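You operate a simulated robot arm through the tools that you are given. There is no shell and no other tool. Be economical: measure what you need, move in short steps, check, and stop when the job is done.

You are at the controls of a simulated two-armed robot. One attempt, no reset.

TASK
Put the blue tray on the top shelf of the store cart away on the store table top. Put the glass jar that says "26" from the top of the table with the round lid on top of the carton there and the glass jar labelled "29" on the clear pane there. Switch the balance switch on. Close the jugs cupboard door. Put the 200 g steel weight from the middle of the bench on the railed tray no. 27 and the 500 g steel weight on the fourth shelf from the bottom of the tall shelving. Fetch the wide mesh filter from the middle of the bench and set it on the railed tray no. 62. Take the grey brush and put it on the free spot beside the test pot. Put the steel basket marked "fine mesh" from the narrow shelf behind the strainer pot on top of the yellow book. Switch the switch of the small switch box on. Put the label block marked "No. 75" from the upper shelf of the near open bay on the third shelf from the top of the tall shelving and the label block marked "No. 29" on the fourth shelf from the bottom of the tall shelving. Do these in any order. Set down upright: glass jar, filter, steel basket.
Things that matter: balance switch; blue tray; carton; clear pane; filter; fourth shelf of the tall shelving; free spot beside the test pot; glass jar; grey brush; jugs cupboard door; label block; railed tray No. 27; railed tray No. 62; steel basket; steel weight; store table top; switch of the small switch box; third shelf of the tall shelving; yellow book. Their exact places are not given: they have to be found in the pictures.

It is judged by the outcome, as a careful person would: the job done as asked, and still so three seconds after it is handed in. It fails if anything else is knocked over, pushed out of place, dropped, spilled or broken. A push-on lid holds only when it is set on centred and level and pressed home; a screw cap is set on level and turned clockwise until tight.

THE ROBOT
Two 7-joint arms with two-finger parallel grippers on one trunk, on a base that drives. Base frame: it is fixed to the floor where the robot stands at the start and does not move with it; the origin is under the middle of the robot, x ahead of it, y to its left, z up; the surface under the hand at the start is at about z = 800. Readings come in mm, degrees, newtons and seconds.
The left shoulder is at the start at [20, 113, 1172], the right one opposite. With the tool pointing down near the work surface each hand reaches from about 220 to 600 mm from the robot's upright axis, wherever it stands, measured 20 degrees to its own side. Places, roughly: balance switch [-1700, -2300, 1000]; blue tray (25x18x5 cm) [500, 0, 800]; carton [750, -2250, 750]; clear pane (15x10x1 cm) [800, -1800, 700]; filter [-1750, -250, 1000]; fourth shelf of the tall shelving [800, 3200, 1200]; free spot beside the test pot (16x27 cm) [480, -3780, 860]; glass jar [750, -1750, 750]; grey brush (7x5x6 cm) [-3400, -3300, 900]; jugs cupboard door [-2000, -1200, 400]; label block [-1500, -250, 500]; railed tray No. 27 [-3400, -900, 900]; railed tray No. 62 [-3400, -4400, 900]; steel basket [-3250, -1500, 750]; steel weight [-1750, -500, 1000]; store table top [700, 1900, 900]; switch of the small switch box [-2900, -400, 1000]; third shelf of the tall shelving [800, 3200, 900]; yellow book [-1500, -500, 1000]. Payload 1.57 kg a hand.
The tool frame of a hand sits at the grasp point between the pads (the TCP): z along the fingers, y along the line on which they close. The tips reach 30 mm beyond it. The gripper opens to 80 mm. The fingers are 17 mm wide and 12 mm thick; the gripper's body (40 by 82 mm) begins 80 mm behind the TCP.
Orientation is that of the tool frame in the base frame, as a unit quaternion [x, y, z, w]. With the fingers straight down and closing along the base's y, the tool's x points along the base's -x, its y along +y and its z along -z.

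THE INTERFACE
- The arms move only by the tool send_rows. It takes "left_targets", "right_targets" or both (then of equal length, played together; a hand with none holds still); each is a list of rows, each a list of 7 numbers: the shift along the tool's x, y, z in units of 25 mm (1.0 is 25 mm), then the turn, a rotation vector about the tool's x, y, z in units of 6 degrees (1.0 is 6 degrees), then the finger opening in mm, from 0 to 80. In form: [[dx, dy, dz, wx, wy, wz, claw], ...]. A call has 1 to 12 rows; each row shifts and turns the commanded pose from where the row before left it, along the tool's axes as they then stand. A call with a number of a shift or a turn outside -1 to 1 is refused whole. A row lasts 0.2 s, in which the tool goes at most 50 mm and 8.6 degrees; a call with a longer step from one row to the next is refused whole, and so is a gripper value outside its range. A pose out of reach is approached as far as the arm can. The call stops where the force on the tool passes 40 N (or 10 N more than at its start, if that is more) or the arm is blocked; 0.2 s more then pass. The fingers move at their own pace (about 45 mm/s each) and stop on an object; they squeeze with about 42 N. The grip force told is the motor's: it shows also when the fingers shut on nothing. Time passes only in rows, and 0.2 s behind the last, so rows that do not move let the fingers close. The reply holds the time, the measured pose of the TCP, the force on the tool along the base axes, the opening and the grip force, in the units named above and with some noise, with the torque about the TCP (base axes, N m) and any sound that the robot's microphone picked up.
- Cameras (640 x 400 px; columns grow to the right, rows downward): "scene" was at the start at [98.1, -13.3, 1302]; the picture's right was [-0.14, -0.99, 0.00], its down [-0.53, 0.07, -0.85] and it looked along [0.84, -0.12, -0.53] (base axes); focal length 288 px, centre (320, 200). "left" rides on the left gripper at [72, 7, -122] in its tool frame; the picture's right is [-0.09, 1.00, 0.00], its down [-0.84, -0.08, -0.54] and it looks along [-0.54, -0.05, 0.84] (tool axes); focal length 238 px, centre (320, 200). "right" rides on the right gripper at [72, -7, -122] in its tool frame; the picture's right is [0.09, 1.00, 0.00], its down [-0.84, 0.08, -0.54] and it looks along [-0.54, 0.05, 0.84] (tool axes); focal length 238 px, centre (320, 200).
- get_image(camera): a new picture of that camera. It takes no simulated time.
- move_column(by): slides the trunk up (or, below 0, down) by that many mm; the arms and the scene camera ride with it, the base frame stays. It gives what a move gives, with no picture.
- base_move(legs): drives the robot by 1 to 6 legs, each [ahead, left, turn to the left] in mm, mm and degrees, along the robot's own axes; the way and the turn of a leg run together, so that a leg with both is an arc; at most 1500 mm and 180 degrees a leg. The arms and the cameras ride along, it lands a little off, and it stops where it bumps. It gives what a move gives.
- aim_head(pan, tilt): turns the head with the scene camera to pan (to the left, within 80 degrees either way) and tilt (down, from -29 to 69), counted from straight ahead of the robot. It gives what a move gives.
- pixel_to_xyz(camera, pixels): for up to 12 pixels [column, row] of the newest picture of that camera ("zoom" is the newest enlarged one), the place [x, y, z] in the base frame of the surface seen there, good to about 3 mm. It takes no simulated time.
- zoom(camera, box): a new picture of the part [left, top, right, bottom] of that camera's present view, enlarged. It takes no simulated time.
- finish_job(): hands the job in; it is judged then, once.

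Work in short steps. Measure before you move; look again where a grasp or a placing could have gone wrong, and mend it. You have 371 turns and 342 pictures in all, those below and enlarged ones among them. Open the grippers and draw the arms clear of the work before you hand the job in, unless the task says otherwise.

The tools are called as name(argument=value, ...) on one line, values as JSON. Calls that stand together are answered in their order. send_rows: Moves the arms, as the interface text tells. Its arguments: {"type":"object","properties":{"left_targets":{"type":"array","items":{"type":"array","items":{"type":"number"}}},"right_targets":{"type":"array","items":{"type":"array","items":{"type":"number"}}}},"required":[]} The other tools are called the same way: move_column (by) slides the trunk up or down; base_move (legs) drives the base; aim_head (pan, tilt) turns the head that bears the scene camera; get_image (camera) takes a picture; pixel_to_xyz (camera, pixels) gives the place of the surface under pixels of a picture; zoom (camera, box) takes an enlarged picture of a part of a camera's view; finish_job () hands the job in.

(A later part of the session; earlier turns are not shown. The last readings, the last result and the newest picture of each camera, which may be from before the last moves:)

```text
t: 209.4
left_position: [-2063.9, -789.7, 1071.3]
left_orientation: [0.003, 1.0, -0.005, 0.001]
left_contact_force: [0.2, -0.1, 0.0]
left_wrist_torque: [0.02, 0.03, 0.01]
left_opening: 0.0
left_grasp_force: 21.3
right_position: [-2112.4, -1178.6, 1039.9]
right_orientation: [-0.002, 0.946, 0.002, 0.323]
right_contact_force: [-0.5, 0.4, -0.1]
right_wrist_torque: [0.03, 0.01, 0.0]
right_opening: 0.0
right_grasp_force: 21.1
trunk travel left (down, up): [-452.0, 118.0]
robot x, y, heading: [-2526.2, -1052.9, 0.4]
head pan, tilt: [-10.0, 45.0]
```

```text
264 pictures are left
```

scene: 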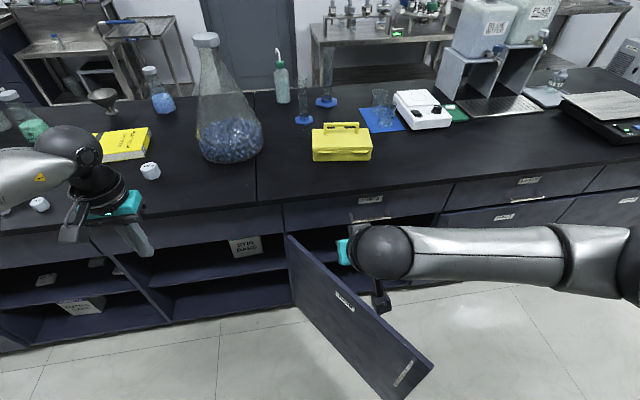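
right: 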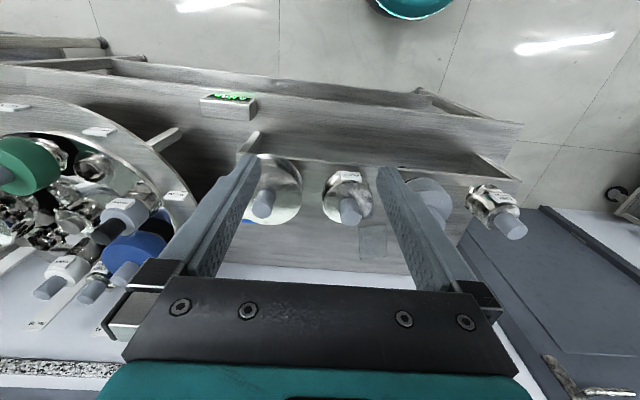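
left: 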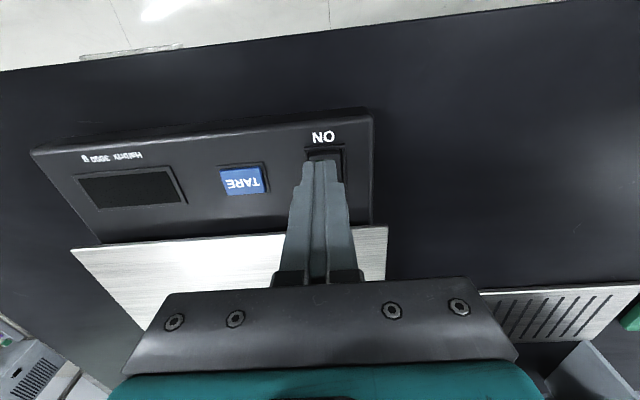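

move_column(by=-400)

move_column(by=-45)

get_image(camera="scene")

```text
t: 213.3
left_position: [-2064.3, -790.7, 671.5]
left_orientation: [0.004, 1.0, -0.005, 0.001]
left_contact_force: [0.3, -0.8, -0.3]
left_wrist_torque: [0.01, 0.0, 0.02]
left_opening: 0.1
left_grasp_force: 21.5
right_position: [-2111.7, -1177.6, 640.6]
right_orientation: [-0.002, 0.946, 0.001, 0.323]
right_contact_force: [0.4, 0.4, 0.5]
right_wrist_torque: [-0.01, -0.03, -0.03]
right_opening: 0.1
right_grasp_force: 21.0
trunk travel left (down, up): [-52.0, 518.0]
robot x, y, heading: [-2526.5, -1046.9, 0.3]
head pan, tilt: [-10.0, 45.0]
```

```text
t: 214.1
left_position: [-2065.0, -790.8, 627.2]
left_orientation: [0.003, 1.0, -0.006, 0.001]
left_contact_force: [0.7, -0.4, -0.5]
left_wrist_torque: [0.03, 0.04, 0.01]
left_opening: 0.0
left_grasp_force: 21.3
right_position: [-2113.2, -1178.4, 595.5]
right_orientation: [-0.002, 0.946, 0.002, 0.323]
right_contact_force: [0.6, 0.1, -0.2]
right_wrist_torque: [0.02, 0.02, 0.0]
right_opening: 0.1
right_grasp_force: 21.0
trunk travel left (down, up): [-7.0, 563.0]
robot x, y, heading: [-2524.0, -1048.6, 0.3]
head pan, tilt: [-10.0, 45.0]
```

```text
263 pictures are left
```

scene: 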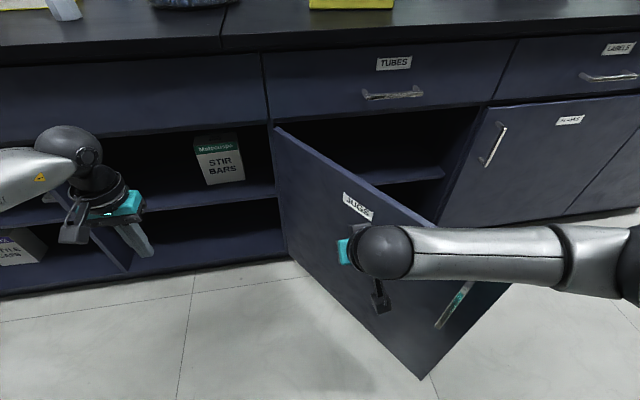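

I push forward along +x with a slight drift to −y.

send_rows(right_targets=[[-0.791, -0.3, 0.611, 0, 0, 0, 0], [-0.791, -0.3, 0.611, 0, 0, 0, 0], [-0.791, -0.3, 0.611, 0, 0, 0, 0], [-0.791, -0.3, 0.611, 0, 0, 0, 0], [-0.791, -0.4, 0.611, 0, 0, 0, 0], [-0.791, -0.4, 0.611, 0, 0, 0, 0], [-0.791, -0.4, 0.611, 0, 0, 0, 0], [-0.791, -0.4, 0.611, 0, 0, 0, 0]])

get_image(camera="scene")

```text
t: 215.9
left_position: [-2064.4, -791.1, 627.3]
left_orientation: [0.004, 1.0, -0.005, 0.001]
left_contact_force: [-0.8, -0.8, -0.3]
left_wrist_torque: [-0.02, 0.02, 0.01]
left_opening: 0.0
left_grasp_force: 20.8
right_position: [-1911.4, -1248.1, 596.4]
right_orientation: [-0.003, 0.946, 0.002, 0.324]
right_contact_force: [-0.5, 0.5, 0.4]
right_wrist_torque: [0.01, 0.03, 0.0]
right_opening: 0.2
right_grasp_force: 21.5
trunk travel left (down, up): [-7.0, 563.0]
robot x, y, heading: [-2522.2, -1046.6, 0.1]
head pan, tilt: [-10.0, 45.0]
```

```text
262 pictures are left
```

scene: 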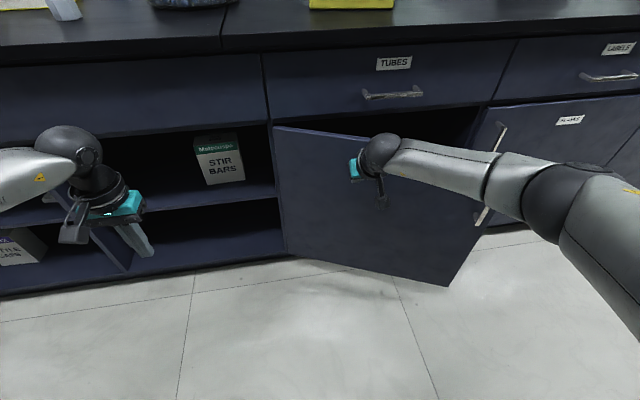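

Working well. I continue with the hand 50 mm, then drive the base ahead.

send_rows(right_targets=[[-0.791, -0.8, 0.611, 0, 0, 0, 0], [-0.791, -0.8, 0.611, 0, 0, 0, 0], [-0.4, -0.8, 0.3, 0, 0, 0, 0]])

base_move(legs=[[35, 0, 0]])

get_image(camera="scene")

```text
t: 216.7
left_position: [-2065.1, -791.3, 626.1]
left_orientation: [0.003, 1.0, -0.005, 0.001]
left_contact_force: [0.0, 0.5, 0.2]
left_wrist_torque: [0.0, -0.01, -0.02]
left_opening: 0.3
left_grasp_force: 20.6
right_position: [-1853.8, -1305.2, 598.4]
right_orientation: [-0.003, 0.946, 0.002, 0.324]
right_contact_force: [0.0, -0.2, 0.6]
right_wrist_torque: [-0.01, -0.03, 0.04]
right_opening: 0.0
right_grasp_force: 21.3
right hand out of reach, approached as far as the arm can: row 3
trunk travel left (down, up): [-7.0, 563.0]
robot x, y, heading: [-2522.8, -1048.9, 0.1]
head pan, tilt: [-10.0, 45.0]
```

```text
t: 217.6
left_position: [-2030.6, -790.2, 627.7]
left_orientation: [0.004, 1.0, -0.005, 0.001]
left_contact_force: [0.2, -0.5, 0.3]
left_wrist_torque: [-0.03, 0.01, -0.03]
left_opening: 0.0
left_grasp_force: 21.7
right_position: [-1819.2, -1305.0, 597.0]
right_orientation: [-0.003, 0.946, 0.002, 0.323]
right_contact_force: [0.3, -0.7, -0.5]
right_wrist_torque: [0.0, 0.01, 0.0]
right_opening: 0.0
right_grasp_force: 21.1
trunk travel left (down, up): [-7.0, 563.0]
robot x, y, heading: [-2490.6, -1049.7, 0.1]
head pan, tilt: [-10.0, 45.0]
```

```text
261 pictures are left
```

scene: 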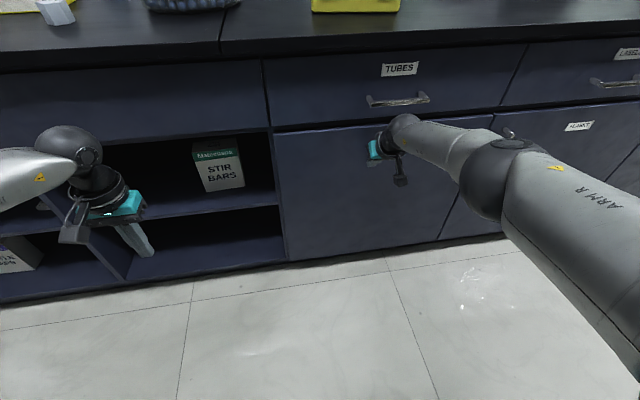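

Almost shut; I push a little more until the force shows.

base_move(legs=[[12, 0, 0]])

zoom(camera="scene", box=[250, 80, 530, 270])

```text
t: 218.3
left_position: [-2019.2, -790.6, 627.3]
left_orientation: [0.003, 1.0, -0.006, 0.001]
left_contact_force: [0.0, 0.8, 0.3]
left_wrist_torque: [-0.01, 0.01, -0.01]
left_opening: 0.0
left_grasp_force: 21.5
right_position: [-1808.1, -1304.8, 597.1]
right_orientation: [-0.002, 0.946, 0.002, 0.324]
right_contact_force: [0.0, 0.3, -0.3]
right_wrist_torque: [0.0, 0.01, 0.0]
right_opening: 0.3
right_grasp_force: 21.4
trunk travel left (down, up): [-7.0, 563.0]
robot x, y, heading: [-2479.6, -1050.6, 0.3]
head pan, tilt: [-10.0, 45.0]
```

```text
2.11 times, centred on (390, 175) of scene
```

zoom: 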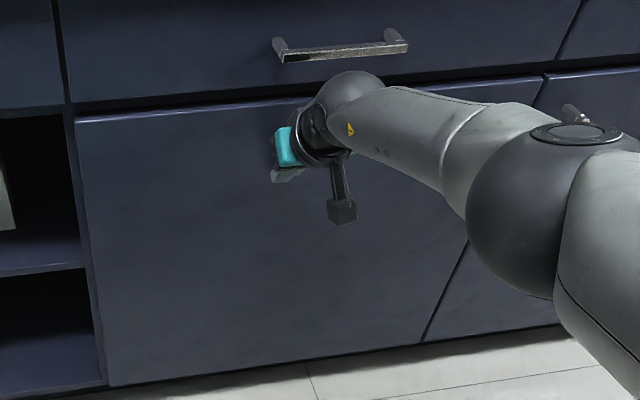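

pixel_to_xyz(camera="zoom", pixels=[[120, 150], [120, 350], [300, 300], [400, 320], [430, 230], [200, 60], [480, 330], [445, 290], [520, 100]])

```text
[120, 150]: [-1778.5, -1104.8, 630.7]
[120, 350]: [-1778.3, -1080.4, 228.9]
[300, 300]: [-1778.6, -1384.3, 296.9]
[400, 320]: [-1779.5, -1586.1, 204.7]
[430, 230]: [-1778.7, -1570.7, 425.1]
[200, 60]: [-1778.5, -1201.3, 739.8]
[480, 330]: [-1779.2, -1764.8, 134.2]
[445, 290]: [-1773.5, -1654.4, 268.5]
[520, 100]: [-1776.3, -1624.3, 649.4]
```

The door is flush (x −1778). I back off, raise the trunk, un-tilt the hand and move to y≈−450.

base_move(legs=[[-80, 0, 0]])

move_column(by=400)

send_rows(right_targets=[[0.8, -0.4, -0.6, 0, 0.9, 0, 80], [0.8, -0.4, -0.6, 0, 0.9, 0, 80], [0.8, -0.4, -0.6, 0, 0.9, 0, 80], [0.8, -0.4, -0.6, 0, 0.9, 0, 80], [1, -0.4, -0.3, 0, 0.9, 0, 80], [1, 0, 0, 0, 0.9, 0, 80], [1, 0, 0, 0, 0.9, 0, 80]], left_targets=[[0.5, 0, 0, 0, 0, 0, 80], [0.5, 0, 0, 0, 0, 0, 80], [0.5, 0, 0, 0, 0, 0, 80], [0.5, 0, 0, 0, 0, 0, 80], [0.5, 0, 0, 0, 0, 0, 80], [0, 0, 0, 0, 0, 0, 80], [0, 0, 0, 0, 0, 0, 80]])

base_move(legs=[[0, 600, 0]])

aim_head(pan=0, tilt=25)

get_image(camera="scene")

```text
t: 219.4
left_position: [-2097.8, -790.2, 625.3]
left_orientation: [0.005, 1.0, -0.006, 0.001]
left_contact_force: [0.6, -0.2, 0.5]
left_wrist_torque: [0.0, 0.0, -0.04]
left_opening: 0.0
left_grasp_force: 21.3
right_position: [-1887.4, -1304.4, 597.4]
right_orientation: [-0.003, 0.946, 0.003, 0.324]
right_contact_force: [-0.4, -0.1, 0.3]
right_wrist_torque: [0.03, -0.01, 0.02]
right_opening: 0.1
right_grasp_force: 21.4
trunk travel left (down, up): [-7.0, 563.0]
robot x, y, heading: [-2556.0, -1051.5, 0.4]
head pan, tilt: [-10.0, 45.0]
```

```text
t: 223.2
left_position: [-2097.8, -789.8, 1026.9]
left_orientation: [0.003, 1.0, -0.006, 0.002]
left_contact_force: [0.1, -0.3, -0.6]
left_wrist_torque: [0.0, 0.02, -0.01]
left_opening: 0.0
left_grasp_force: 21.7
right_position: [-1887.8, -1306.0, 995.9]
right_orientation: [-0.003, 0.946, 0.002, 0.323]
right_contact_force: [-0.3, -1.1, 0.2]
right_wrist_torque: [0.01, 0.02, 0.02]
right_opening: 0.1
right_grasp_force: 21.2
trunk travel left (down, up): [-407.0, 163.0]
robot x, y, heading: [-2558.8, -1049.5, 0.3]
head pan, tilt: [-10.0, 45.0]
```

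```text
t: 224.8
left_position: [-2160.2, -790.4, 1026.7]
left_orientation: [0.004, 1.0, -0.005, 0.001]
left_contact_force: [0.8, 0.0, 0.5]
left_wrist_torque: [-0.02, 0.02, 0.02]
left_opening: 79.9
left_grasp_force: 0.0
right_position: [-2062.3, -1356.7, 1002.5]
right_orientation: [-0.003, 1.0, 0.002, -0.001]
right_contact_force: [0.3, -0.3, -0.8]
right_wrist_torque: [-0.01, 0.02, 0.0]
right_opening: 80.2
right_grasp_force: 0.0
trunk travel left (down, up): [-407.0, 163.0]
robot x, y, heading: [-2557.2, -1052.2, 0.3]
head pan, tilt: [-10.0, 45.0]
```

```text
t: 228.2
left_position: [-2164.2, -191.6, 1027.3]
left_orientation: [0.004, 1.0, -0.005, 0.002]
left_contact_force: [-0.7, -0.9, -0.2]
left_wrist_torque: [-0.01, -0.02, 0.02]
left_opening: 80.1
left_grasp_force: 0.1
right_position: [-2066.3, -758.4, 1002.8]
right_orientation: [-0.003, 1.0, 0.002, -0.001]
right_contact_force: [-0.1, 0.0, -0.3]
right_wrist_torque: [-0.06, 0.02, -0.01]
right_opening: 80.0
right_grasp_force: 0.0
trunk travel left (down, up): [-407.0, 163.0]
robot x, y, heading: [-2562.2, -453.7, 0.2]
head pan, tilt: [-10.0, 45.0]
```

```text
t: 229.1
left_position: [-2163.5, -192.2, 1027.1]
left_orientation: [0.005, 1.0, -0.006, 0.001]
left_contact_force: [0.0, -0.7, -0.7]
left_wrist_torque: [0.03, 0.01, -0.01]
left_opening: 80.0
left_grasp_force: 0.1
right_position: [-2064.0, -758.9, 1002.6]
right_orientation: [-0.003, 1.0, 0.001, -0.001]
right_contact_force: [-0.6, -0.5, 0.0]
right_wrist_torque: [-0.02, 0.02, 0.03]
right_opening: 79.8
right_grasp_force: 0.0
trunk travel left (down, up): [-407.0, 163.0]
robot x, y, heading: [-2562.5, -450.4, 0.4]
head pan, tilt: [0.0, 25.0]
```

```text
259 pictures are left
```

scene: 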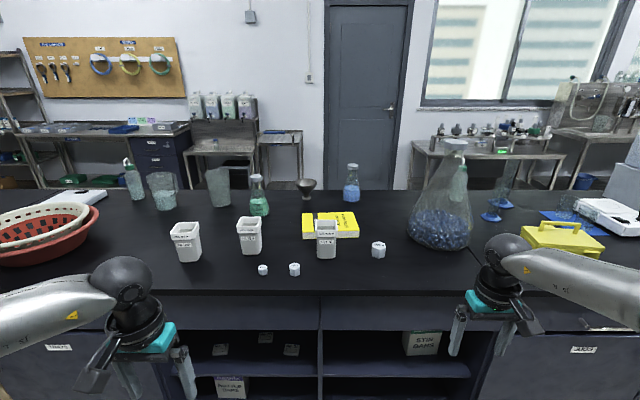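

I zoom in on the weights, the cups and the bay below with label blocks.

zoom(camera="scene", box=[160, 180, 400, 290])

zoom(camera="scene", box=[190, 310, 480, 400])

pixel_to_xyz(camera="scene", pixels=[[262, 268], [294, 267], [378, 245], [186, 230], [249, 222], [327, 227], [330, 222], [220, 350], [250, 350], [291, 350], [320, 290], [338, 235]])

```text
2.67 times, centred on (280, 235) of scene
```

zoom: 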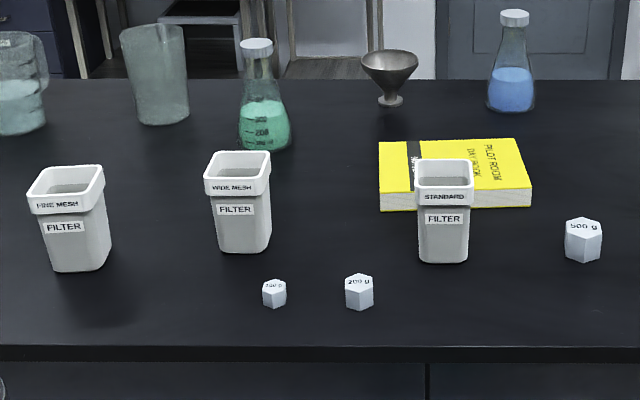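

```text
2.21 times, centred on (335, 355) of scene
```

zoom: 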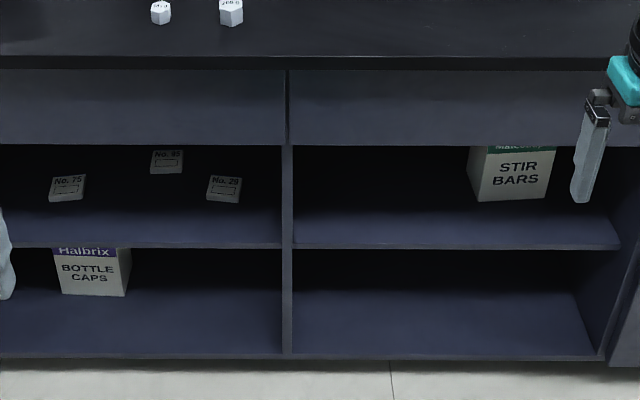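

```text
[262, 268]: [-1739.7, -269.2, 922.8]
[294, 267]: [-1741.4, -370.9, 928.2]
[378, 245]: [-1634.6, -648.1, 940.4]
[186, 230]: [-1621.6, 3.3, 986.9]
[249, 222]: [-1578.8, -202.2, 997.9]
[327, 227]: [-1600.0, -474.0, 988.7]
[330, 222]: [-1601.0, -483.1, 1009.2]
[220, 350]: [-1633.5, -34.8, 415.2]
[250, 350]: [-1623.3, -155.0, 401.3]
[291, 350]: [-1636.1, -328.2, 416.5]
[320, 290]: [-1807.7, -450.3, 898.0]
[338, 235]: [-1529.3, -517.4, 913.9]
```

Targets: 200 g weight (−1741,−371), wide mesh filter (−1579,−202), 500 g (−1635,−648), blocks No. 75 / No. 29 in the bay. I pull the right hand back, then drive up to the bench.

send_rows(right_targets=[[1, 0, -1, 0, 0, 0, 80], [1, 0, -1, 0, 0, 0, 80], [1, 0, -1, 0, 0, 0, 80], [1, 0, -1, 0, 0, 0, 80], [1, 0, 0, 0, 0, 0, 80]], left_targets=[[0, 0, -1, 0, 0, 0, 80], [0, 0, -1, 0, 0, 0, 80], [0, 0, -1, 0, 0, 0, 80], [0, 0, -1, 0, 0, 0, 80], [0, 0, 0, 0, 0, 0, 80]])

base_move(legs=[[0, 120, 0], [390, 0, 0]])

aim_head(pan=0, tilt=45)

get_image(camera="scene")

```text
t: 230.3
left_position: [-2165.0, -190.4, 1126.5]
left_orientation: [0.005, 1.0, -0.006, 0.001]
left_contact_force: [-0.5, 0.8, -0.3]
left_wrist_torque: [0.02, 0.02, -0.01]
left_opening: 80.0
left_grasp_force: 0.0
right_position: [-2189.6, -759.7, 1101.8]
right_orientation: [-0.003, 1.0, 0.001, -0.001]
right_contact_force: [-0.3, -0.7, 0.4]
right_wrist_torque: [0.03, 0.02, 0.03]
right_opening: 79.9
right_grasp_force: 0.2
trunk travel left (down, up): [-407.0, 163.0]
robot x, y, heading: [-2555.7, -455.4, 0.0]
head pan, tilt: [0.0, 25.0]
```

```text
t: 233.5
left_position: [-1778.6, -67.7, 1126.5]
left_orientation: [0.002, 1.0, -0.006, 0.001]
left_contact_force: [0.2, 0.5, 0.2]
left_wrist_torque: [0.02, 0.01, 0.02]
left_opening: 80.3
left_grasp_force: 0.0
right_position: [-1801.2, -636.3, 1101.9]
right_orientation: [-0.003, 1.0, 0.001, -0.001]
right_contact_force: [0.4, 0.2, -0.1]
right_wrist_torque: [0.0, 0.07, 0.01]
right_opening: 80.0
right_grasp_force: 0.1
trunk travel left (down, up): [-407.0, 163.0]
robot x, y, heading: [-2175.8, -331.3, 0.2]
head pan, tilt: [0.0, 25.0]
```

```text
t: 234.4
left_position: [-1778.2, -69.0, 1127.2]
left_orientation: [0.002, 1.0, -0.005, 0.001]
left_contact_force: [0.7, 0.4, 0.1]
left_wrist_torque: [0.0, 0.05, 0.01]
left_opening: 80.1
left_grasp_force: 0.1
right_position: [-1801.4, -636.0, 1101.2]
right_orientation: [-0.005, 1.0, 0.0, -0.001]
right_contact_force: [0.6, -0.2, 0.5]
right_wrist_torque: [-0.04, -0.01, -0.01]
right_opening: 80.0
right_grasp_force: 0.0
trunk travel left (down, up): [-407.0, 163.0]
robot x, y, heading: [-2176.1, -329.4, 0.4]
head pan, tilt: [0.0, 45.0]
```

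```text
256 pictures are left
```

scene: 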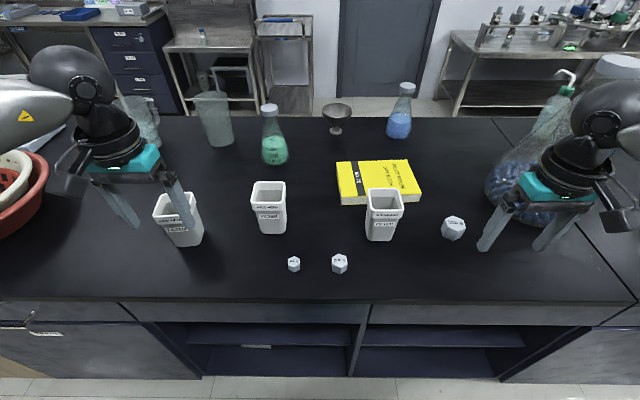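

Clear view. I zoom on the weights and filter and measure their geometry.

zoom(camera="scene", box=[230, 170, 480, 290])

pixel_to_xyz(camera="scene", pixels=[[254, 190], [283, 188], [256, 205], [286, 205], [262, 232], [285, 230], [333, 260], [347, 260], [340, 255], [340, 270], [443, 222], [465, 222]])

```text
2.56 times, centred on (355, 230) of scene
```

zoom: 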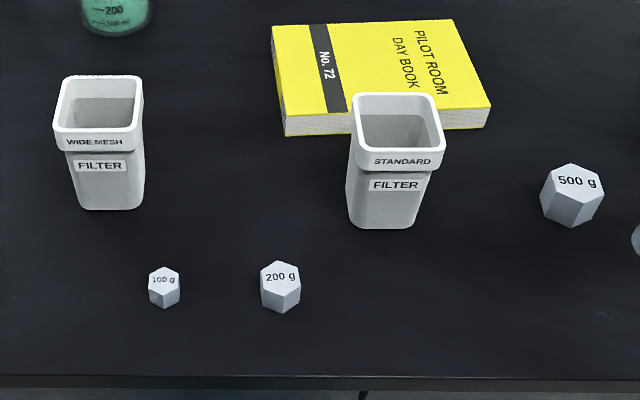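

```text
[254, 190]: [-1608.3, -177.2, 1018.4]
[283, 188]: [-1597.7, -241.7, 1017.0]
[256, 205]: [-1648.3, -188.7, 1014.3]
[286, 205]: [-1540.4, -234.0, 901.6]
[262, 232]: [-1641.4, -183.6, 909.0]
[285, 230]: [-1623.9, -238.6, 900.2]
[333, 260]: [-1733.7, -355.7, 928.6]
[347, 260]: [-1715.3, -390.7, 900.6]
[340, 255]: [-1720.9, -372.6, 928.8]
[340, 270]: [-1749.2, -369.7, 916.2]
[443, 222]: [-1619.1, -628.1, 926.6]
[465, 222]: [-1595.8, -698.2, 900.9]
```

The 200 g hex has flats facing ±y, centre (−1733,−372), top 929. I bring the right hand above it.

send_rows(right_targets=[[-0.247, 0.96, 0, 0, 0, 0, 80], [-0.247, 0.96, 0, 0, 0, 0, 80], [-0.247, 0.96, 0, 0, 0, 0, 80], [-0.247, 0.96, 0, 0, 0, 0, 80], [-0.247, 0.96, 0, 0, 0, 0, 80], [-0.247, 0.96, 0, 0, 0, 0, 80], [-0.247, 0.96, 0.8, 0, 0, 0, 80], [-0.247, 0.96, 0.8, 0, 0, 0, 80], [-0.247, 0.96, 0.8, 0, 0, 0, 80], [-0.247, 0.96, 0.8, 0, 0, 0, 80], [-0.247, 0.96, 0.8, 0, 0, 0, 60]])

get_image(camera="right")

```text
t: 236.8
left_position: [-1779.0, -67.8, 1126.8]
left_orientation: [0.001, 1.0, -0.006, 0.001]
left_contact_force: [-0.9, 0.0, 0.0]
left_wrist_torque: [-0.01, 0.01, -0.01]
left_opening: 79.9
left_grasp_force: 0.1
right_position: [-1736.0, -370.7, 1002.3]
right_orientation: [-0.005, 1.0, 0.001, 0.0]
right_contact_force: [0.2, 0.3, 0.9]
right_wrist_torque: [0.01, 0.02, 0.03]
right_opening: 59.9
right_grasp_force: 0.1
trunk travel left (down, up): [-407.0, 163.0]
robot x, y, heading: [-2174.2, -326.9, 0.3]
head pan, tilt: [0.0, 45.0]
```

```text
254 pictures are left
```

right: 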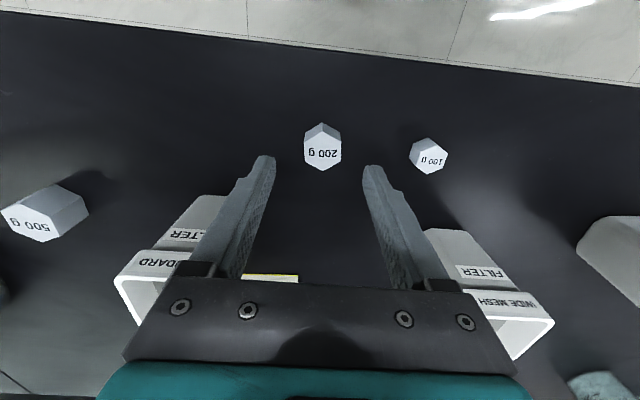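

Aligned. I go down to TCP z≈933 and close.

send_rows(right_targets=[[0, 0, 0.7, 0, 0, 0, 60], [0, 0, 0.7, 0, 0, 0, 60], [0, 0, 0.7, 0, 0, 0, 60], [0, 0, 0.68, 0, 0, 0, 60], [0, 0, 0, 0, 0, 0, 15], [0, 0, 0, 0, 0, 0, 15], [0, 0, 0, 0, 0, 0, 15], [0, 0, 0, 0, 0, 0, 15], [0, 0, 0, 0, 0, 0, 15]])

```text
t: 238.8
left_position: [-1779.2, -68.7, 1126.2]
left_orientation: [0.002, 1.0, -0.006, 0.001]
left_contact_force: [-0.5, -1.3, 0.1]
left_wrist_torque: [0.02, 0.01, -0.02]
left_opening: 80.1
left_grasp_force: 0.0
right_position: [-1736.1, -372.0, 933.0]
right_orientation: [-0.005, 1.0, 0.0, 0.0]
right_contact_force: [0.2, 1.1, 0.8]
right_wrist_torque: [-0.01, -0.01, 0.01]
right_opening: 32.2
right_grasp_force: 40.6
trunk travel left (down, up): [-407.0, 163.0]
robot x, y, heading: [-2173.5, -329.3, 0.3]
head pan, tilt: [0.0, 45.0]
```

Gripped (32 mm). I lift the right hand 170 and move the left hand over the wide filter.

send_rows(right_targets=[[0, 0, -1, 0, 0, 0, 15], [0, 0, -1, 0, 0, 0, 15], [0, 0, -1, 0, 0, 0, 15], [0, 0, -1, 0, 0, 0, 15], [0.5, -1, -1, 0, 0, 0, 15], [0.5, -1, -1, 0, 0, 0, 15], [0.5, -1, -1, 0, 0, 0, 15], [0, -1, 0, 0, 0, 0, 15]], left_targets=[[-0.85, -0.7, 0, 0, 0, 0, 80], [-0.85, -0.7, 0, 0, 0, 0, 80], [-0.85, -0.7, 0, 0, 0, 0, 80], [-0.85, -0.7, 0, 0, 0, 0, 80], [-0.85, -0.7, 0, 0, 0, 0, 80], [-0.85, -0.7, 0, 0, 0, 0, 80], [-0.85, -0.7, 0, 0, 0, 0, 80], [-0.85, -0.7, 0, 0, 0, 0, 80]])

get_image(camera="left")

get_image(camera="right")

```text
t: 240.6
left_position: [-1609.2, -209.8, 1128.4]
left_orientation: [0.003, 1.0, -0.005, 0.0]
left_contact_force: [0.2, -0.6, -0.3]
left_wrist_torque: [-0.01, 0.01, 0.0]
left_opening: 79.8
left_grasp_force: 0.1
right_position: [-1771.2, -472.8, 1107.5]
right_orientation: [-0.003, 1.0, 0.002, -0.001]
right_contact_force: [-0.5, 0.0, -2.3]
right_wrist_torque: [0.02, 0.0, -0.03]
right_opening: 31.6
right_grasp_force: 40.3
trunk travel left (down, up): [-407.0, 163.0]
robot x, y, heading: [-2176.7, -330.5, 0.5]
head pan, tilt: [0.0, 45.0]
```

```text
253 pictures are left
```

left: 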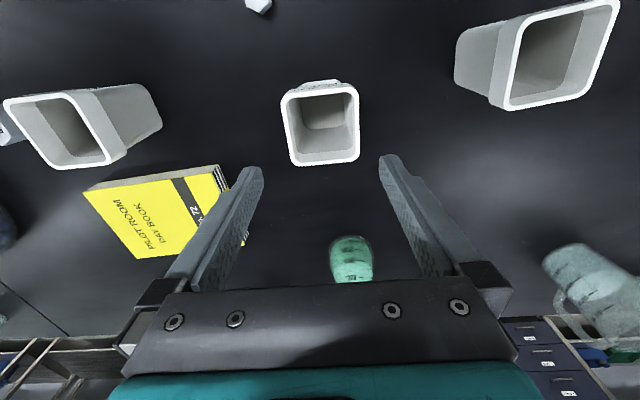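

```text
252 pictures are left
```

right: 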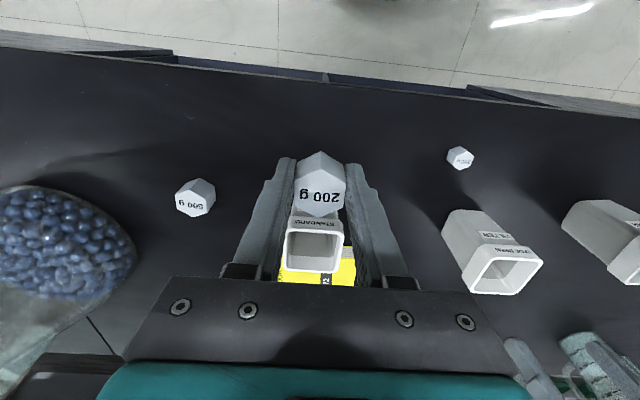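

I measure the rim of the wide mesh filter to get centre and turn.

pixel_to_xyz(camera="left", pixels=[[285, 98], [355, 88], [358, 155], [294, 163], [287, 130], [357, 122], [320, 92], [326, 160], [320, 120]])

```text
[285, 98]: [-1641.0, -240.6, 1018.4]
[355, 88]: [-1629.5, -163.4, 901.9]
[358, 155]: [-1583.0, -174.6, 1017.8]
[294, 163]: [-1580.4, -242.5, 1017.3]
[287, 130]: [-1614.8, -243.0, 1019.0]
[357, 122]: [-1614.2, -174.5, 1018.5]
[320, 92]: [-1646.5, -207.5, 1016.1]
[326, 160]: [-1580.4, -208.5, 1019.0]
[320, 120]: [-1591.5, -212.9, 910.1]
```

Rim 69 mm wide, centre (−1613,−209), not turned. I descend to just above the rim and check.

send_rows(left_targets=[[0.15, 0.04, 0.95, 0, 0, 0, 80], [0, 0, 0.95, 0, 0, 0, 80], [0, 0, 0.95, 0, 0, 0, 80], [0, 0, 0, 0, 0, 0, 80]])

get_image(camera="left")

```text
t: 241.6
left_position: [-1611.8, -207.8, 1054.9]
left_orientation: [0.002, 1.0, -0.005, 0.0]
left_contact_force: [-0.3, 0.7, 0.2]
left_wrist_torque: [0.0, -0.01, 0.03]
left_opening: 80.0
left_grasp_force: 0.0
right_position: [-1771.8, -471.5, 1107.6]
right_orientation: [-0.005, 1.0, 0.001, -0.001]
right_contact_force: [0.0, -0.6, -2.7]
right_wrist_torque: [0.02, 0.0, -0.01]
right_opening: 31.7
right_grasp_force: 39.8
trunk travel left (down, up): [-407.0, 163.0]
robot x, y, heading: [-2173.2, -328.5, 0.6]
head pan, tilt: [0.0, 45.0]
```

```text
251 pictures are left
```

left: 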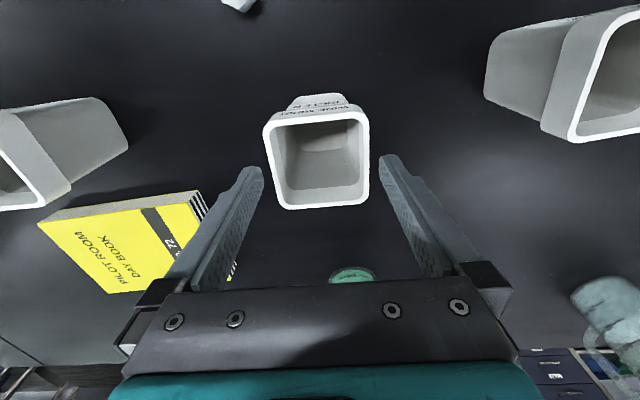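

Rim is ~3 mm left of the finger centre; I correct and descend to z≈1002.

send_rows(left_targets=[[0, -0.11, 0, 0, 0, 0, 80], [0, 0, 0.4, 0, 0, 0, 80], [0, 0, 0.5, 0, 0, 0, 80], [0, 0, 0.6, 0, 0, 0, 80], [0, 0, 0.6, 0, 0, 0, 80], [0, 0, 0, 0, 0, 0, 80]])

get_image(camera="left")

```text
t: 243.0
left_position: [-1614.0, -210.7, 1003.5]
left_orientation: [0.002, 1.0, -0.005, 0.002]
left_contact_force: [0.5, -0.3, 0.4]
left_wrist_torque: [0.0, 0.04, -0.01]
left_opening: 80.1
left_grasp_force: 0.2
right_position: [-1771.0, -471.1, 1108.5]
right_orientation: [-0.004, 1.0, 0.002, 0.0]
right_contact_force: [0.2, 0.4, -2.0]
right_wrist_torque: [0.0, -0.01, 0.03]
right_opening: 31.7
right_grasp_force: 39.8
trunk travel left (down, up): [-407.0, 163.0]
robot x, y, heading: [-2172.7, -333.7, 0.5]
head pan, tilt: [0.0, 45.0]
```

```text
250 pictures are left
```

left: 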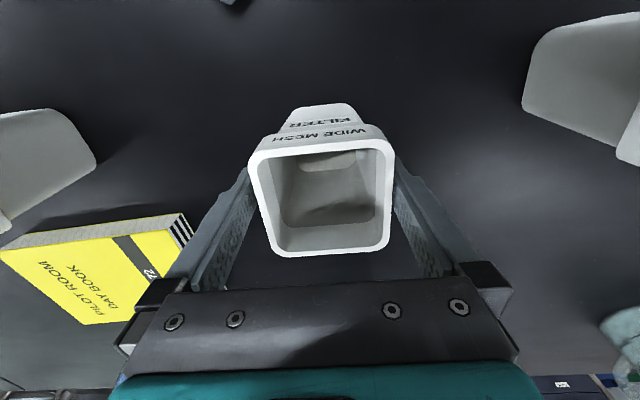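

Fingers straddle the rim. I close and lift.

send_rows(left_targets=[[0, 0, 0, 0, 0, 0, 50], [0, 0, 0, 0, 0, 0, 50], [0, 0, 0, 0, 0, 0, 50], [0, 0, -0.6, 0, 0, 0, 50], [0, 0, -1, 0, 0, 0, 50], [0, 0, -1, 0, 0, 0, 50], [0, 0, -1, 0, 0, 0, 50], [0, 0, -1, 0, 0, 0, 50], [0, 0, -1, 0, 0, 0, 50], [0, 0, -1, 0, 0, 0, 50]])

get_image(camera="scene")

```text
t: 245.2
left_position: [-1612.6, -209.3, 1169.2]
left_orientation: [0.002, 1.0, -0.006, 0.002]
left_contact_force: [-0.4, 0.0, -1.0]
left_wrist_torque: [-0.01, 0.01, 0.02]
left_opening: 70.8
left_grasp_force: 41.9
right_position: [-1772.6, -472.0, 1107.3]
right_orientation: [-0.004, 1.0, 0.001, -0.001]
right_contact_force: [-0.3, 0.1, -1.7]
right_wrist_torque: [-0.02, 0.0, 0.03]
right_opening: 31.1
right_grasp_force: 40.2
trunk travel left (down, up): [-407.0, 163.0]
robot x, y, heading: [-2175.1, -325.0, 0.6]
head pan, tilt: [0.0, 45.0]
```

```text
249 pictures are left
```

scene: 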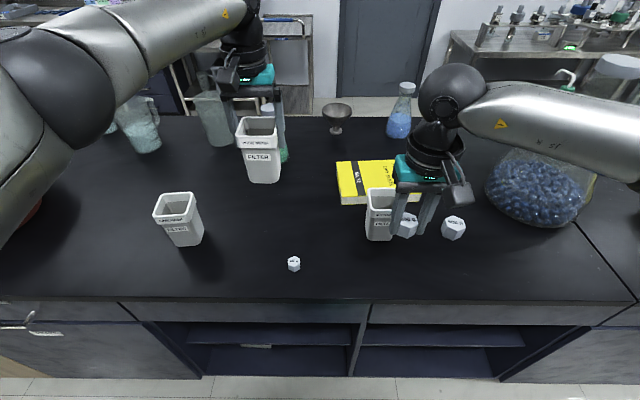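

Both items held. I pull the left hand in, back off and turn around to face the skids.

send_rows(left_targets=[[1, 0.3, 0, 0, 0, 0, 50], [1, 0.3, 0, 0, 0, 0, 50], [1, 0.3, 0, 0, 0, 0, 50], [1, 0.3, 0, 0, 0, 0, 50], [1, 0.3, 0, 0, 0, 0, 50], [1, 0.3, 0, 0, 0, 0, 50], [1, 0.3, 0, 0, 0, 0, 50], [1, 0.3, 0, 0, 0, 0, 50]], right_targets=[[0, 0, 0, 0, 0, 0, 15], [0, 0, 0, 0, 0, 0, 15], [0.5, -0.5, 0, 0, 0, 0, 15], [0.5, -0.5, 0, 0, 0, 0, 15], [0, -0.5, 0, 0, 0, 0, 15], [0, -0.5, 0, 0, 0, 0, 15], [0, -0.5, 0, 0, 0, 0, 15], [0, -0.5, 0, 0, 0, 0, 15]])

base_move(legs=[[-100, 0, 0], [0, 0, 180]])

aim_head(pan=0, tilt=20)

get_image(camera="scene")

```text
t: 247.0
left_position: [-1813.5, -149.5, 1168.7]
left_orientation: [0.002, 1.0, -0.005, 0.001]
left_contact_force: [0.5, -0.5, -0.1]
left_wrist_torque: [-0.01, -0.02, 0.0]
left_opening: 70.5
left_grasp_force: 41.5
right_position: [-1797.7, -547.5, 1106.8]
right_orientation: [-0.005, 1.0, 0.001, -0.001]
right_contact_force: [-0.5, 0.3, -2.0]
right_wrist_torque: [-0.04, 0.01, 0.04]
right_opening: 31.7
right_grasp_force: 40.0
trunk travel left (down, up): [-407.0, 163.0]
robot x, y, heading: [-2176.0, -326.8, 0.4]
head pan, tilt: [0.0, 45.0]
```

```text
t: 255.5
left_position: [-2636.5, -511.2, 1167.8]
left_orientation: [1.0, -0.002, -0.001, -0.006]
left_contact_force: [-0.4, -0.2, -0.8]
left_wrist_torque: [-0.02, 0.0, 0.04]
left_opening: 70.4
left_grasp_force: 42.3
right_position: [-2651.1, -112.0, 1107.6]
right_orientation: [1.0, 0.004, 0.002, 0.001]
right_contact_force: [-0.4, 0.1, -1.4]
right_wrist_torque: [-0.01, 0.03, -0.03]
right_opening: 31.5
right_grasp_force: 39.8
trunk travel left (down, up): [-407.0, 163.0]
robot x, y, heading: [-2276.1, -331.1, -179.6]
head pan, tilt: [0.0, 45.0]
```

```text
t: 256.4
left_position: [-2636.5, -511.5, 1166.8]
left_orientation: [1.0, -0.001, -0.001, -0.006]
left_contact_force: [-0.2, -0.7, -0.3]
left_wrist_torque: [-0.01, 0.03, -0.02]
left_opening: 70.6
left_grasp_force: 42.4
right_position: [-2651.1, -112.6, 1107.8]
right_orientation: [1.0, 0.006, 0.001, 0.001]
right_contact_force: [-0.2, 0.1, -2.2]
right_wrist_torque: [0.02, -0.05, 0.04]
right_opening: 31.5
right_grasp_force: 40.1
trunk travel left (down, up): [-407.0, 163.0]
robot x, y, heading: [-2274.5, -332.0, -179.3]
head pan, tilt: [0.0, 20.0]
```

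```text
248 pictures are left
```

scene: 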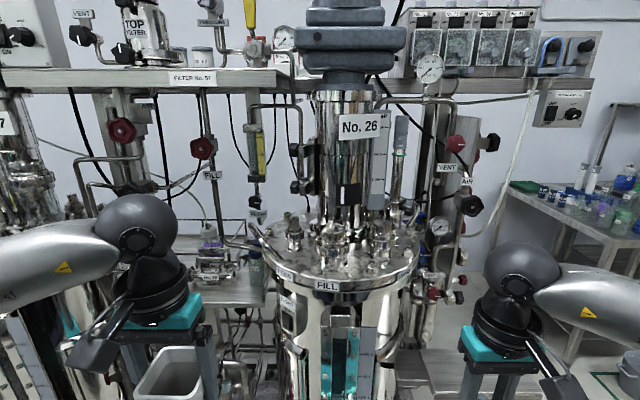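

Vessel No. 26 stands ahead. I look further left (toward y −900) for tray No. 27 and for the switch box.

aim_head(pan=40, tilt=25)

get_image(camera="scene")

base_move(legs=[[0, 450, 0]])

aim_head(pan=0, tilt=25)

get_image(camera="scene")

```text
t: 257.4
left_position: [-2635.9, -511.4, 1167.5]
left_orientation: [1.0, -0.002, -0.001, -0.005]
left_contact_force: [-0.3, 0.0, -0.5]
left_wrist_torque: [0.0, 0.02, 0.01]
left_opening: 70.8
left_grasp_force: 42.2
right_position: [-2651.9, -112.7, 1106.3]
right_orientation: [1.0, 0.005, 0.0, 0.001]
right_contact_force: [0.1, -0.4, -2.8]
right_wrist_torque: [0.02, -0.03, 0.01]
right_opening: 31.1
right_grasp_force: 40.1
trunk travel left (down, up): [-407.0, 163.0]
robot x, y, heading: [-2278.2, -329.2, -179.4]
head pan, tilt: [40.0, 25.0]
```

```text
247 pictures are left
```

scene: 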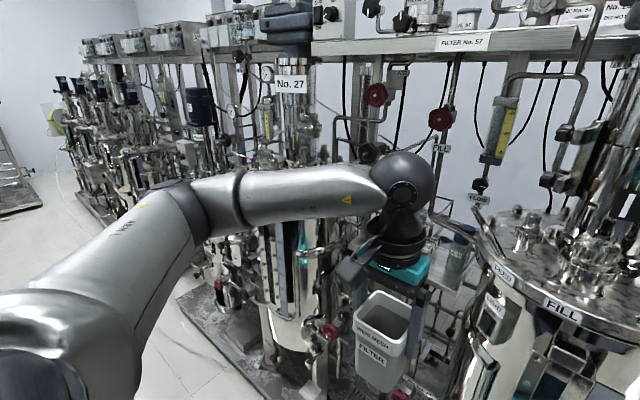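

```text
t: 260.1
left_position: [-2632.6, -958.9, 1168.2]
left_orientation: [1.0, -0.004, -0.001, -0.005]
left_contact_force: [0.3, 0.0, -0.8]
left_wrist_torque: [0.03, 0.04, -0.01]
left_opening: 70.6
left_grasp_force: 42.1
right_position: [-2647.0, -561.6, 1105.5]
right_orientation: [1.0, 0.004, 0.001, 0.001]
right_contact_force: [-0.4, 0.2, -1.7]
right_wrist_torque: [0.0, 0.0, 0.03]
right_opening: 31.6
right_grasp_force: 40.1
trunk travel left (down, up): [-407.0, 163.0]
robot x, y, heading: [-2271.5, -784.3, -179.6]
head pan, tilt: [40.0, 25.0]
```

```text
t: 261.2
left_position: [-2633.1, -958.1, 1168.4]
left_orientation: [1.0, -0.003, -0.001, -0.004]
left_contact_force: [-0.2, 0.2, 0.1]
left_wrist_torque: [-0.01, 0.01, -0.02]
left_opening: 70.5
left_grasp_force: 42.6
right_position: [-2647.2, -560.3, 1106.7]
right_orientation: [1.0, 0.003, 0.001, 0.0]
right_contact_force: [-0.3, -0.7, -1.3]
right_wrist_torque: [0.0, -0.01, -0.01]
right_opening: 31.5
right_grasp_force: 40.4
trunk travel left (down, up): [-407.0, 163.0]
robot x, y, heading: [-2271.1, -781.2, -180.0]
head pan, tilt: [0.0, 25.0]
```

```text
246 pictures are left
```

scene: 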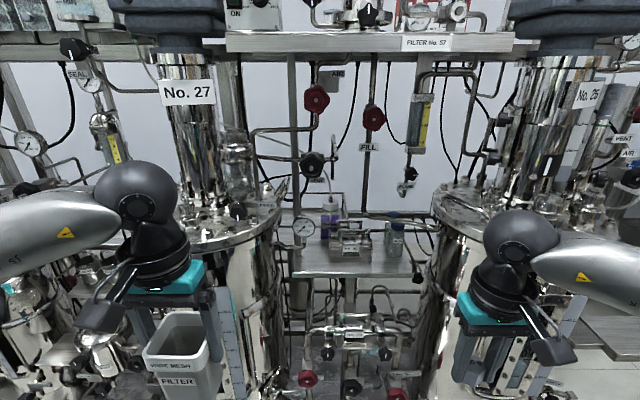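

I zoom on the shelf between the vessels at (350,255).

zoom(camera="scene", box=[260, 180, 450, 300])

pixel_to_xyz(camera="scene", pixels=[[300, 270], [400, 270], [350, 265], [350, 245], [395, 240], [330, 218], [350, 330], [225, 240], [460, 205]])

```text
3.33 times, centred on (355, 240) of scene
```

zoom: 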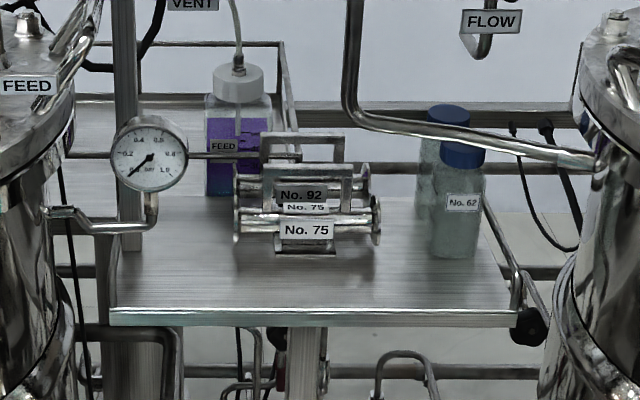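

```text
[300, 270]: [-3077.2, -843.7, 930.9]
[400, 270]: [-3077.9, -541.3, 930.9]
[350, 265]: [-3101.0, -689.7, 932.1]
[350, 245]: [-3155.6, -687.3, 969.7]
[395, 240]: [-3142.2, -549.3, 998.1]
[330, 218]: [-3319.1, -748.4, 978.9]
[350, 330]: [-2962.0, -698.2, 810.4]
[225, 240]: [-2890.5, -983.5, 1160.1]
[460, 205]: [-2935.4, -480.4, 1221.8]
```

I zoom at the region left around vessel 27 to find the railed tray label.

zoom(camera="scene", box=[0, 120, 330, 320])

zoom(camera="scene", box=[270, 170, 350, 230])

```text
1.94 times, centred on (165, 220) of scene
```

zoom: 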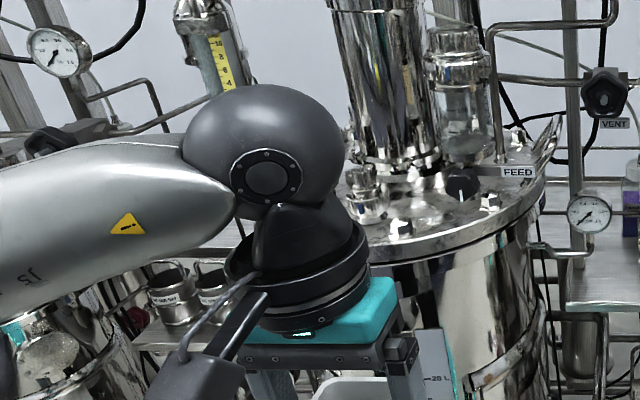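

```text
6.67 times, centred on (310, 200) of scene
```

zoom: 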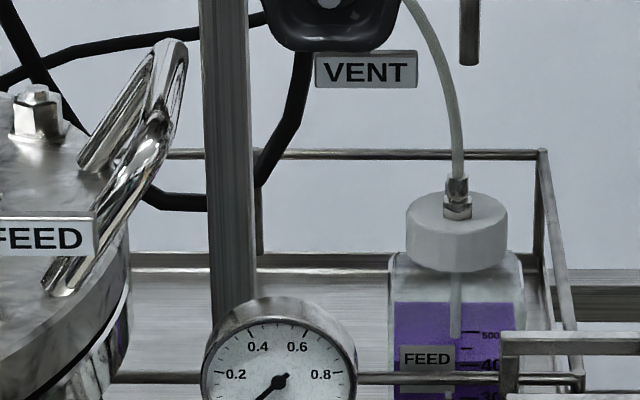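

A railed tray sits behind vessel 27 with a FEED bottle in it. I measure its rails.

pixel_to_xyz(camera="zoom", pixels=[[180, 378], [370, 378], [576, 378], [560, 270], [543, 152], [350, 154], [300, 270], [300, 330], [545, 330], [460, 300], [380, 350], [160, 320]])

```text
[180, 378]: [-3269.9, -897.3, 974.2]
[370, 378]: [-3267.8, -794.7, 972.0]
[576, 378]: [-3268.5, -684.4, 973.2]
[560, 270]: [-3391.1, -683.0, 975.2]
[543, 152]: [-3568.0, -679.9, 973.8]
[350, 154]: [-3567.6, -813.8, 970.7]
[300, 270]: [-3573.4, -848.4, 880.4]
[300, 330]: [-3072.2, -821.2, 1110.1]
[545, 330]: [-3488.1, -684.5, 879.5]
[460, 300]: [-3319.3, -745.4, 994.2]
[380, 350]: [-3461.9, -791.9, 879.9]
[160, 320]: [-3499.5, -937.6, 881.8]
```

Tray floor z 880, rails 973, x −3268..−3568, extending behind vessel 27. I look from the other side at y≈−1200.

base_move(legs=[[0, 480, 0]])

get_image(camera="scene")

```text
t: 264.1
left_position: [-2632.3, -1437.9, 1168.0]
left_orientation: [1.0, -0.006, -0.001, -0.005]
left_contact_force: [1.2, 0.5, 0.2]
left_wrist_torque: [0.02, 0.02, -0.01]
left_opening: 70.7
left_grasp_force: 41.9
right_position: [-2645.9, -1039.6, 1107.4]
right_orientation: [1.0, 0.001, 0.001, 0.001]
right_contact_force: [0.2, 0.2, -2.3]
right_wrist_torque: [0.06, 0.01, -0.02]
right_opening: 31.1
right_grasp_force: 39.4
trunk travel left (down, up): [-407.0, 163.0]
robot x, y, heading: [-2267.8, -1259.2, -180.0]
head pan, tilt: [0.0, 25.0]
```

```text
242 pictures are left
```

scene: 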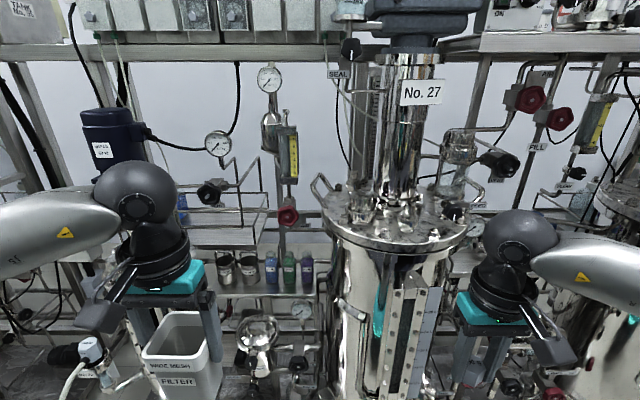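

Another railed tray shows at (235,225). I zoom on it.

zoom(camera="scene", box=[170, 180, 340, 310])

zoom(camera="scene", box=[420, 120, 640, 290])

pixel_to_xyz(camera="scene", pixels=[[200, 233], [250, 236], [266, 190], [190, 188], [230, 225], [250, 285], [272, 265], [288, 262], [227, 262], [310, 290], [258, 340]])

```text
3.08 times, centred on (255, 245) of scene
```

zoom: 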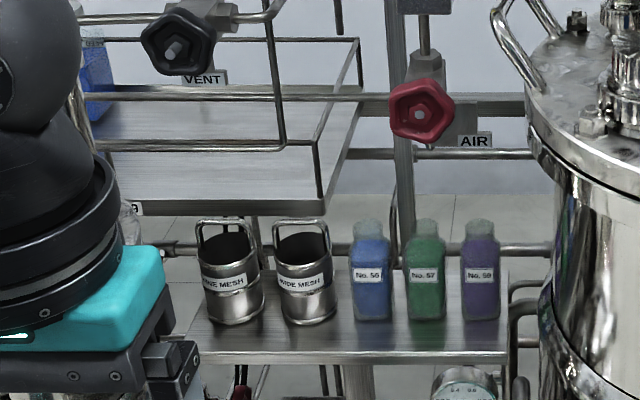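

```text
2.35 times, centred on (530, 205) of scene
```

zoom: 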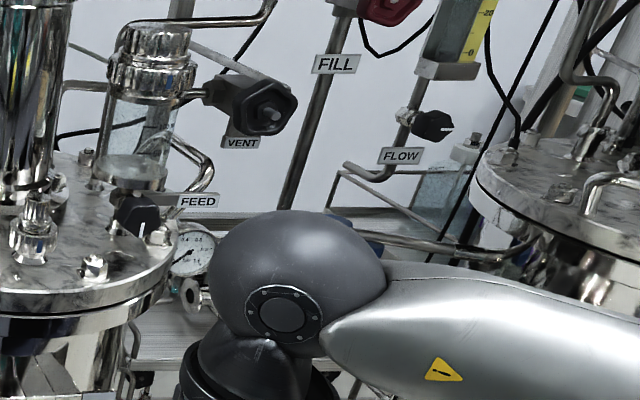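

```text
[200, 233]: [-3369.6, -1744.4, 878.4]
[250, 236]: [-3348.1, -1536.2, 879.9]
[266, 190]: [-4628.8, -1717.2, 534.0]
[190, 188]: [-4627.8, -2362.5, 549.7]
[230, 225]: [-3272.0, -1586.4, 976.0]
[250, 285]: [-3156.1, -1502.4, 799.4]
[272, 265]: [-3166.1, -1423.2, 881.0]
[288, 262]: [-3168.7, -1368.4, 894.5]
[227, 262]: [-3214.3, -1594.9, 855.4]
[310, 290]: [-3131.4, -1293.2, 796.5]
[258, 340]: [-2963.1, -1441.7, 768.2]
```

Floor is visible behind the skids (x≈−4600), so the railed trays may be reached from behind. Baskets are on a shelf at (−3200,−1590,797). I go north to y≈+150 and look for the way round.

base_move(legs=[[0, -1450, 0]])

aim_head(pan=-15, tilt=25)

get_image(camera="scene")

```text
t: 271.3
left_position: [-2633.2, 13.4, 1166.3]
left_orientation: [1.0, -0.006, -0.001, -0.006]
left_contact_force: [0.9, -0.8, -1.3]
left_wrist_torque: [0.01, 0.03, 0.04]
left_opening: 70.6
left_grasp_force: 41.7
right_position: [-2645.2, 412.0, 1107.7]
right_orientation: [1.0, -0.001, 0.0, 0.001]
right_contact_force: [0.0, 0.7, -1.6]
right_wrist_torque: [0.01, 0.01, 0.03]
right_opening: 31.4
right_grasp_force: 40.3
trunk travel left (down, up): [-407.0, 163.0]
robot x, y, heading: [-2270.9, 190.2, 179.9]
head pan, tilt: [0.0, 25.0]
```

```text
t: 272.0
left_position: [-2634.4, 13.0, 1168.9]
left_orientation: [1.0, -0.006, -0.001, -0.005]
left_contact_force: [-0.1, -0.8, -0.9]
left_wrist_torque: [-0.01, 0.02, -0.01]
left_opening: 70.5
left_grasp_force: 41.7
right_position: [-2646.0, 411.3, 1107.4]
right_orientation: [1.0, 0.0, 0.001, 0.001]
right_contact_force: [-1.0, 0.0, -2.5]
right_wrist_torque: [0.0, 0.01, -0.03]
right_opening: 31.2
right_grasp_force: 40.1
trunk travel left (down, up): [-407.0, 163.0]
robot x, y, heading: [-2270.8, 192.3, 179.9]
head pan, tilt: [-15.0, 25.0]
```

```text
239 pictures are left
```

scene: 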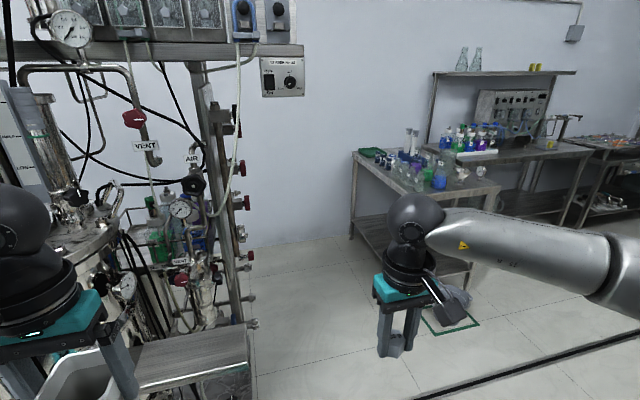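

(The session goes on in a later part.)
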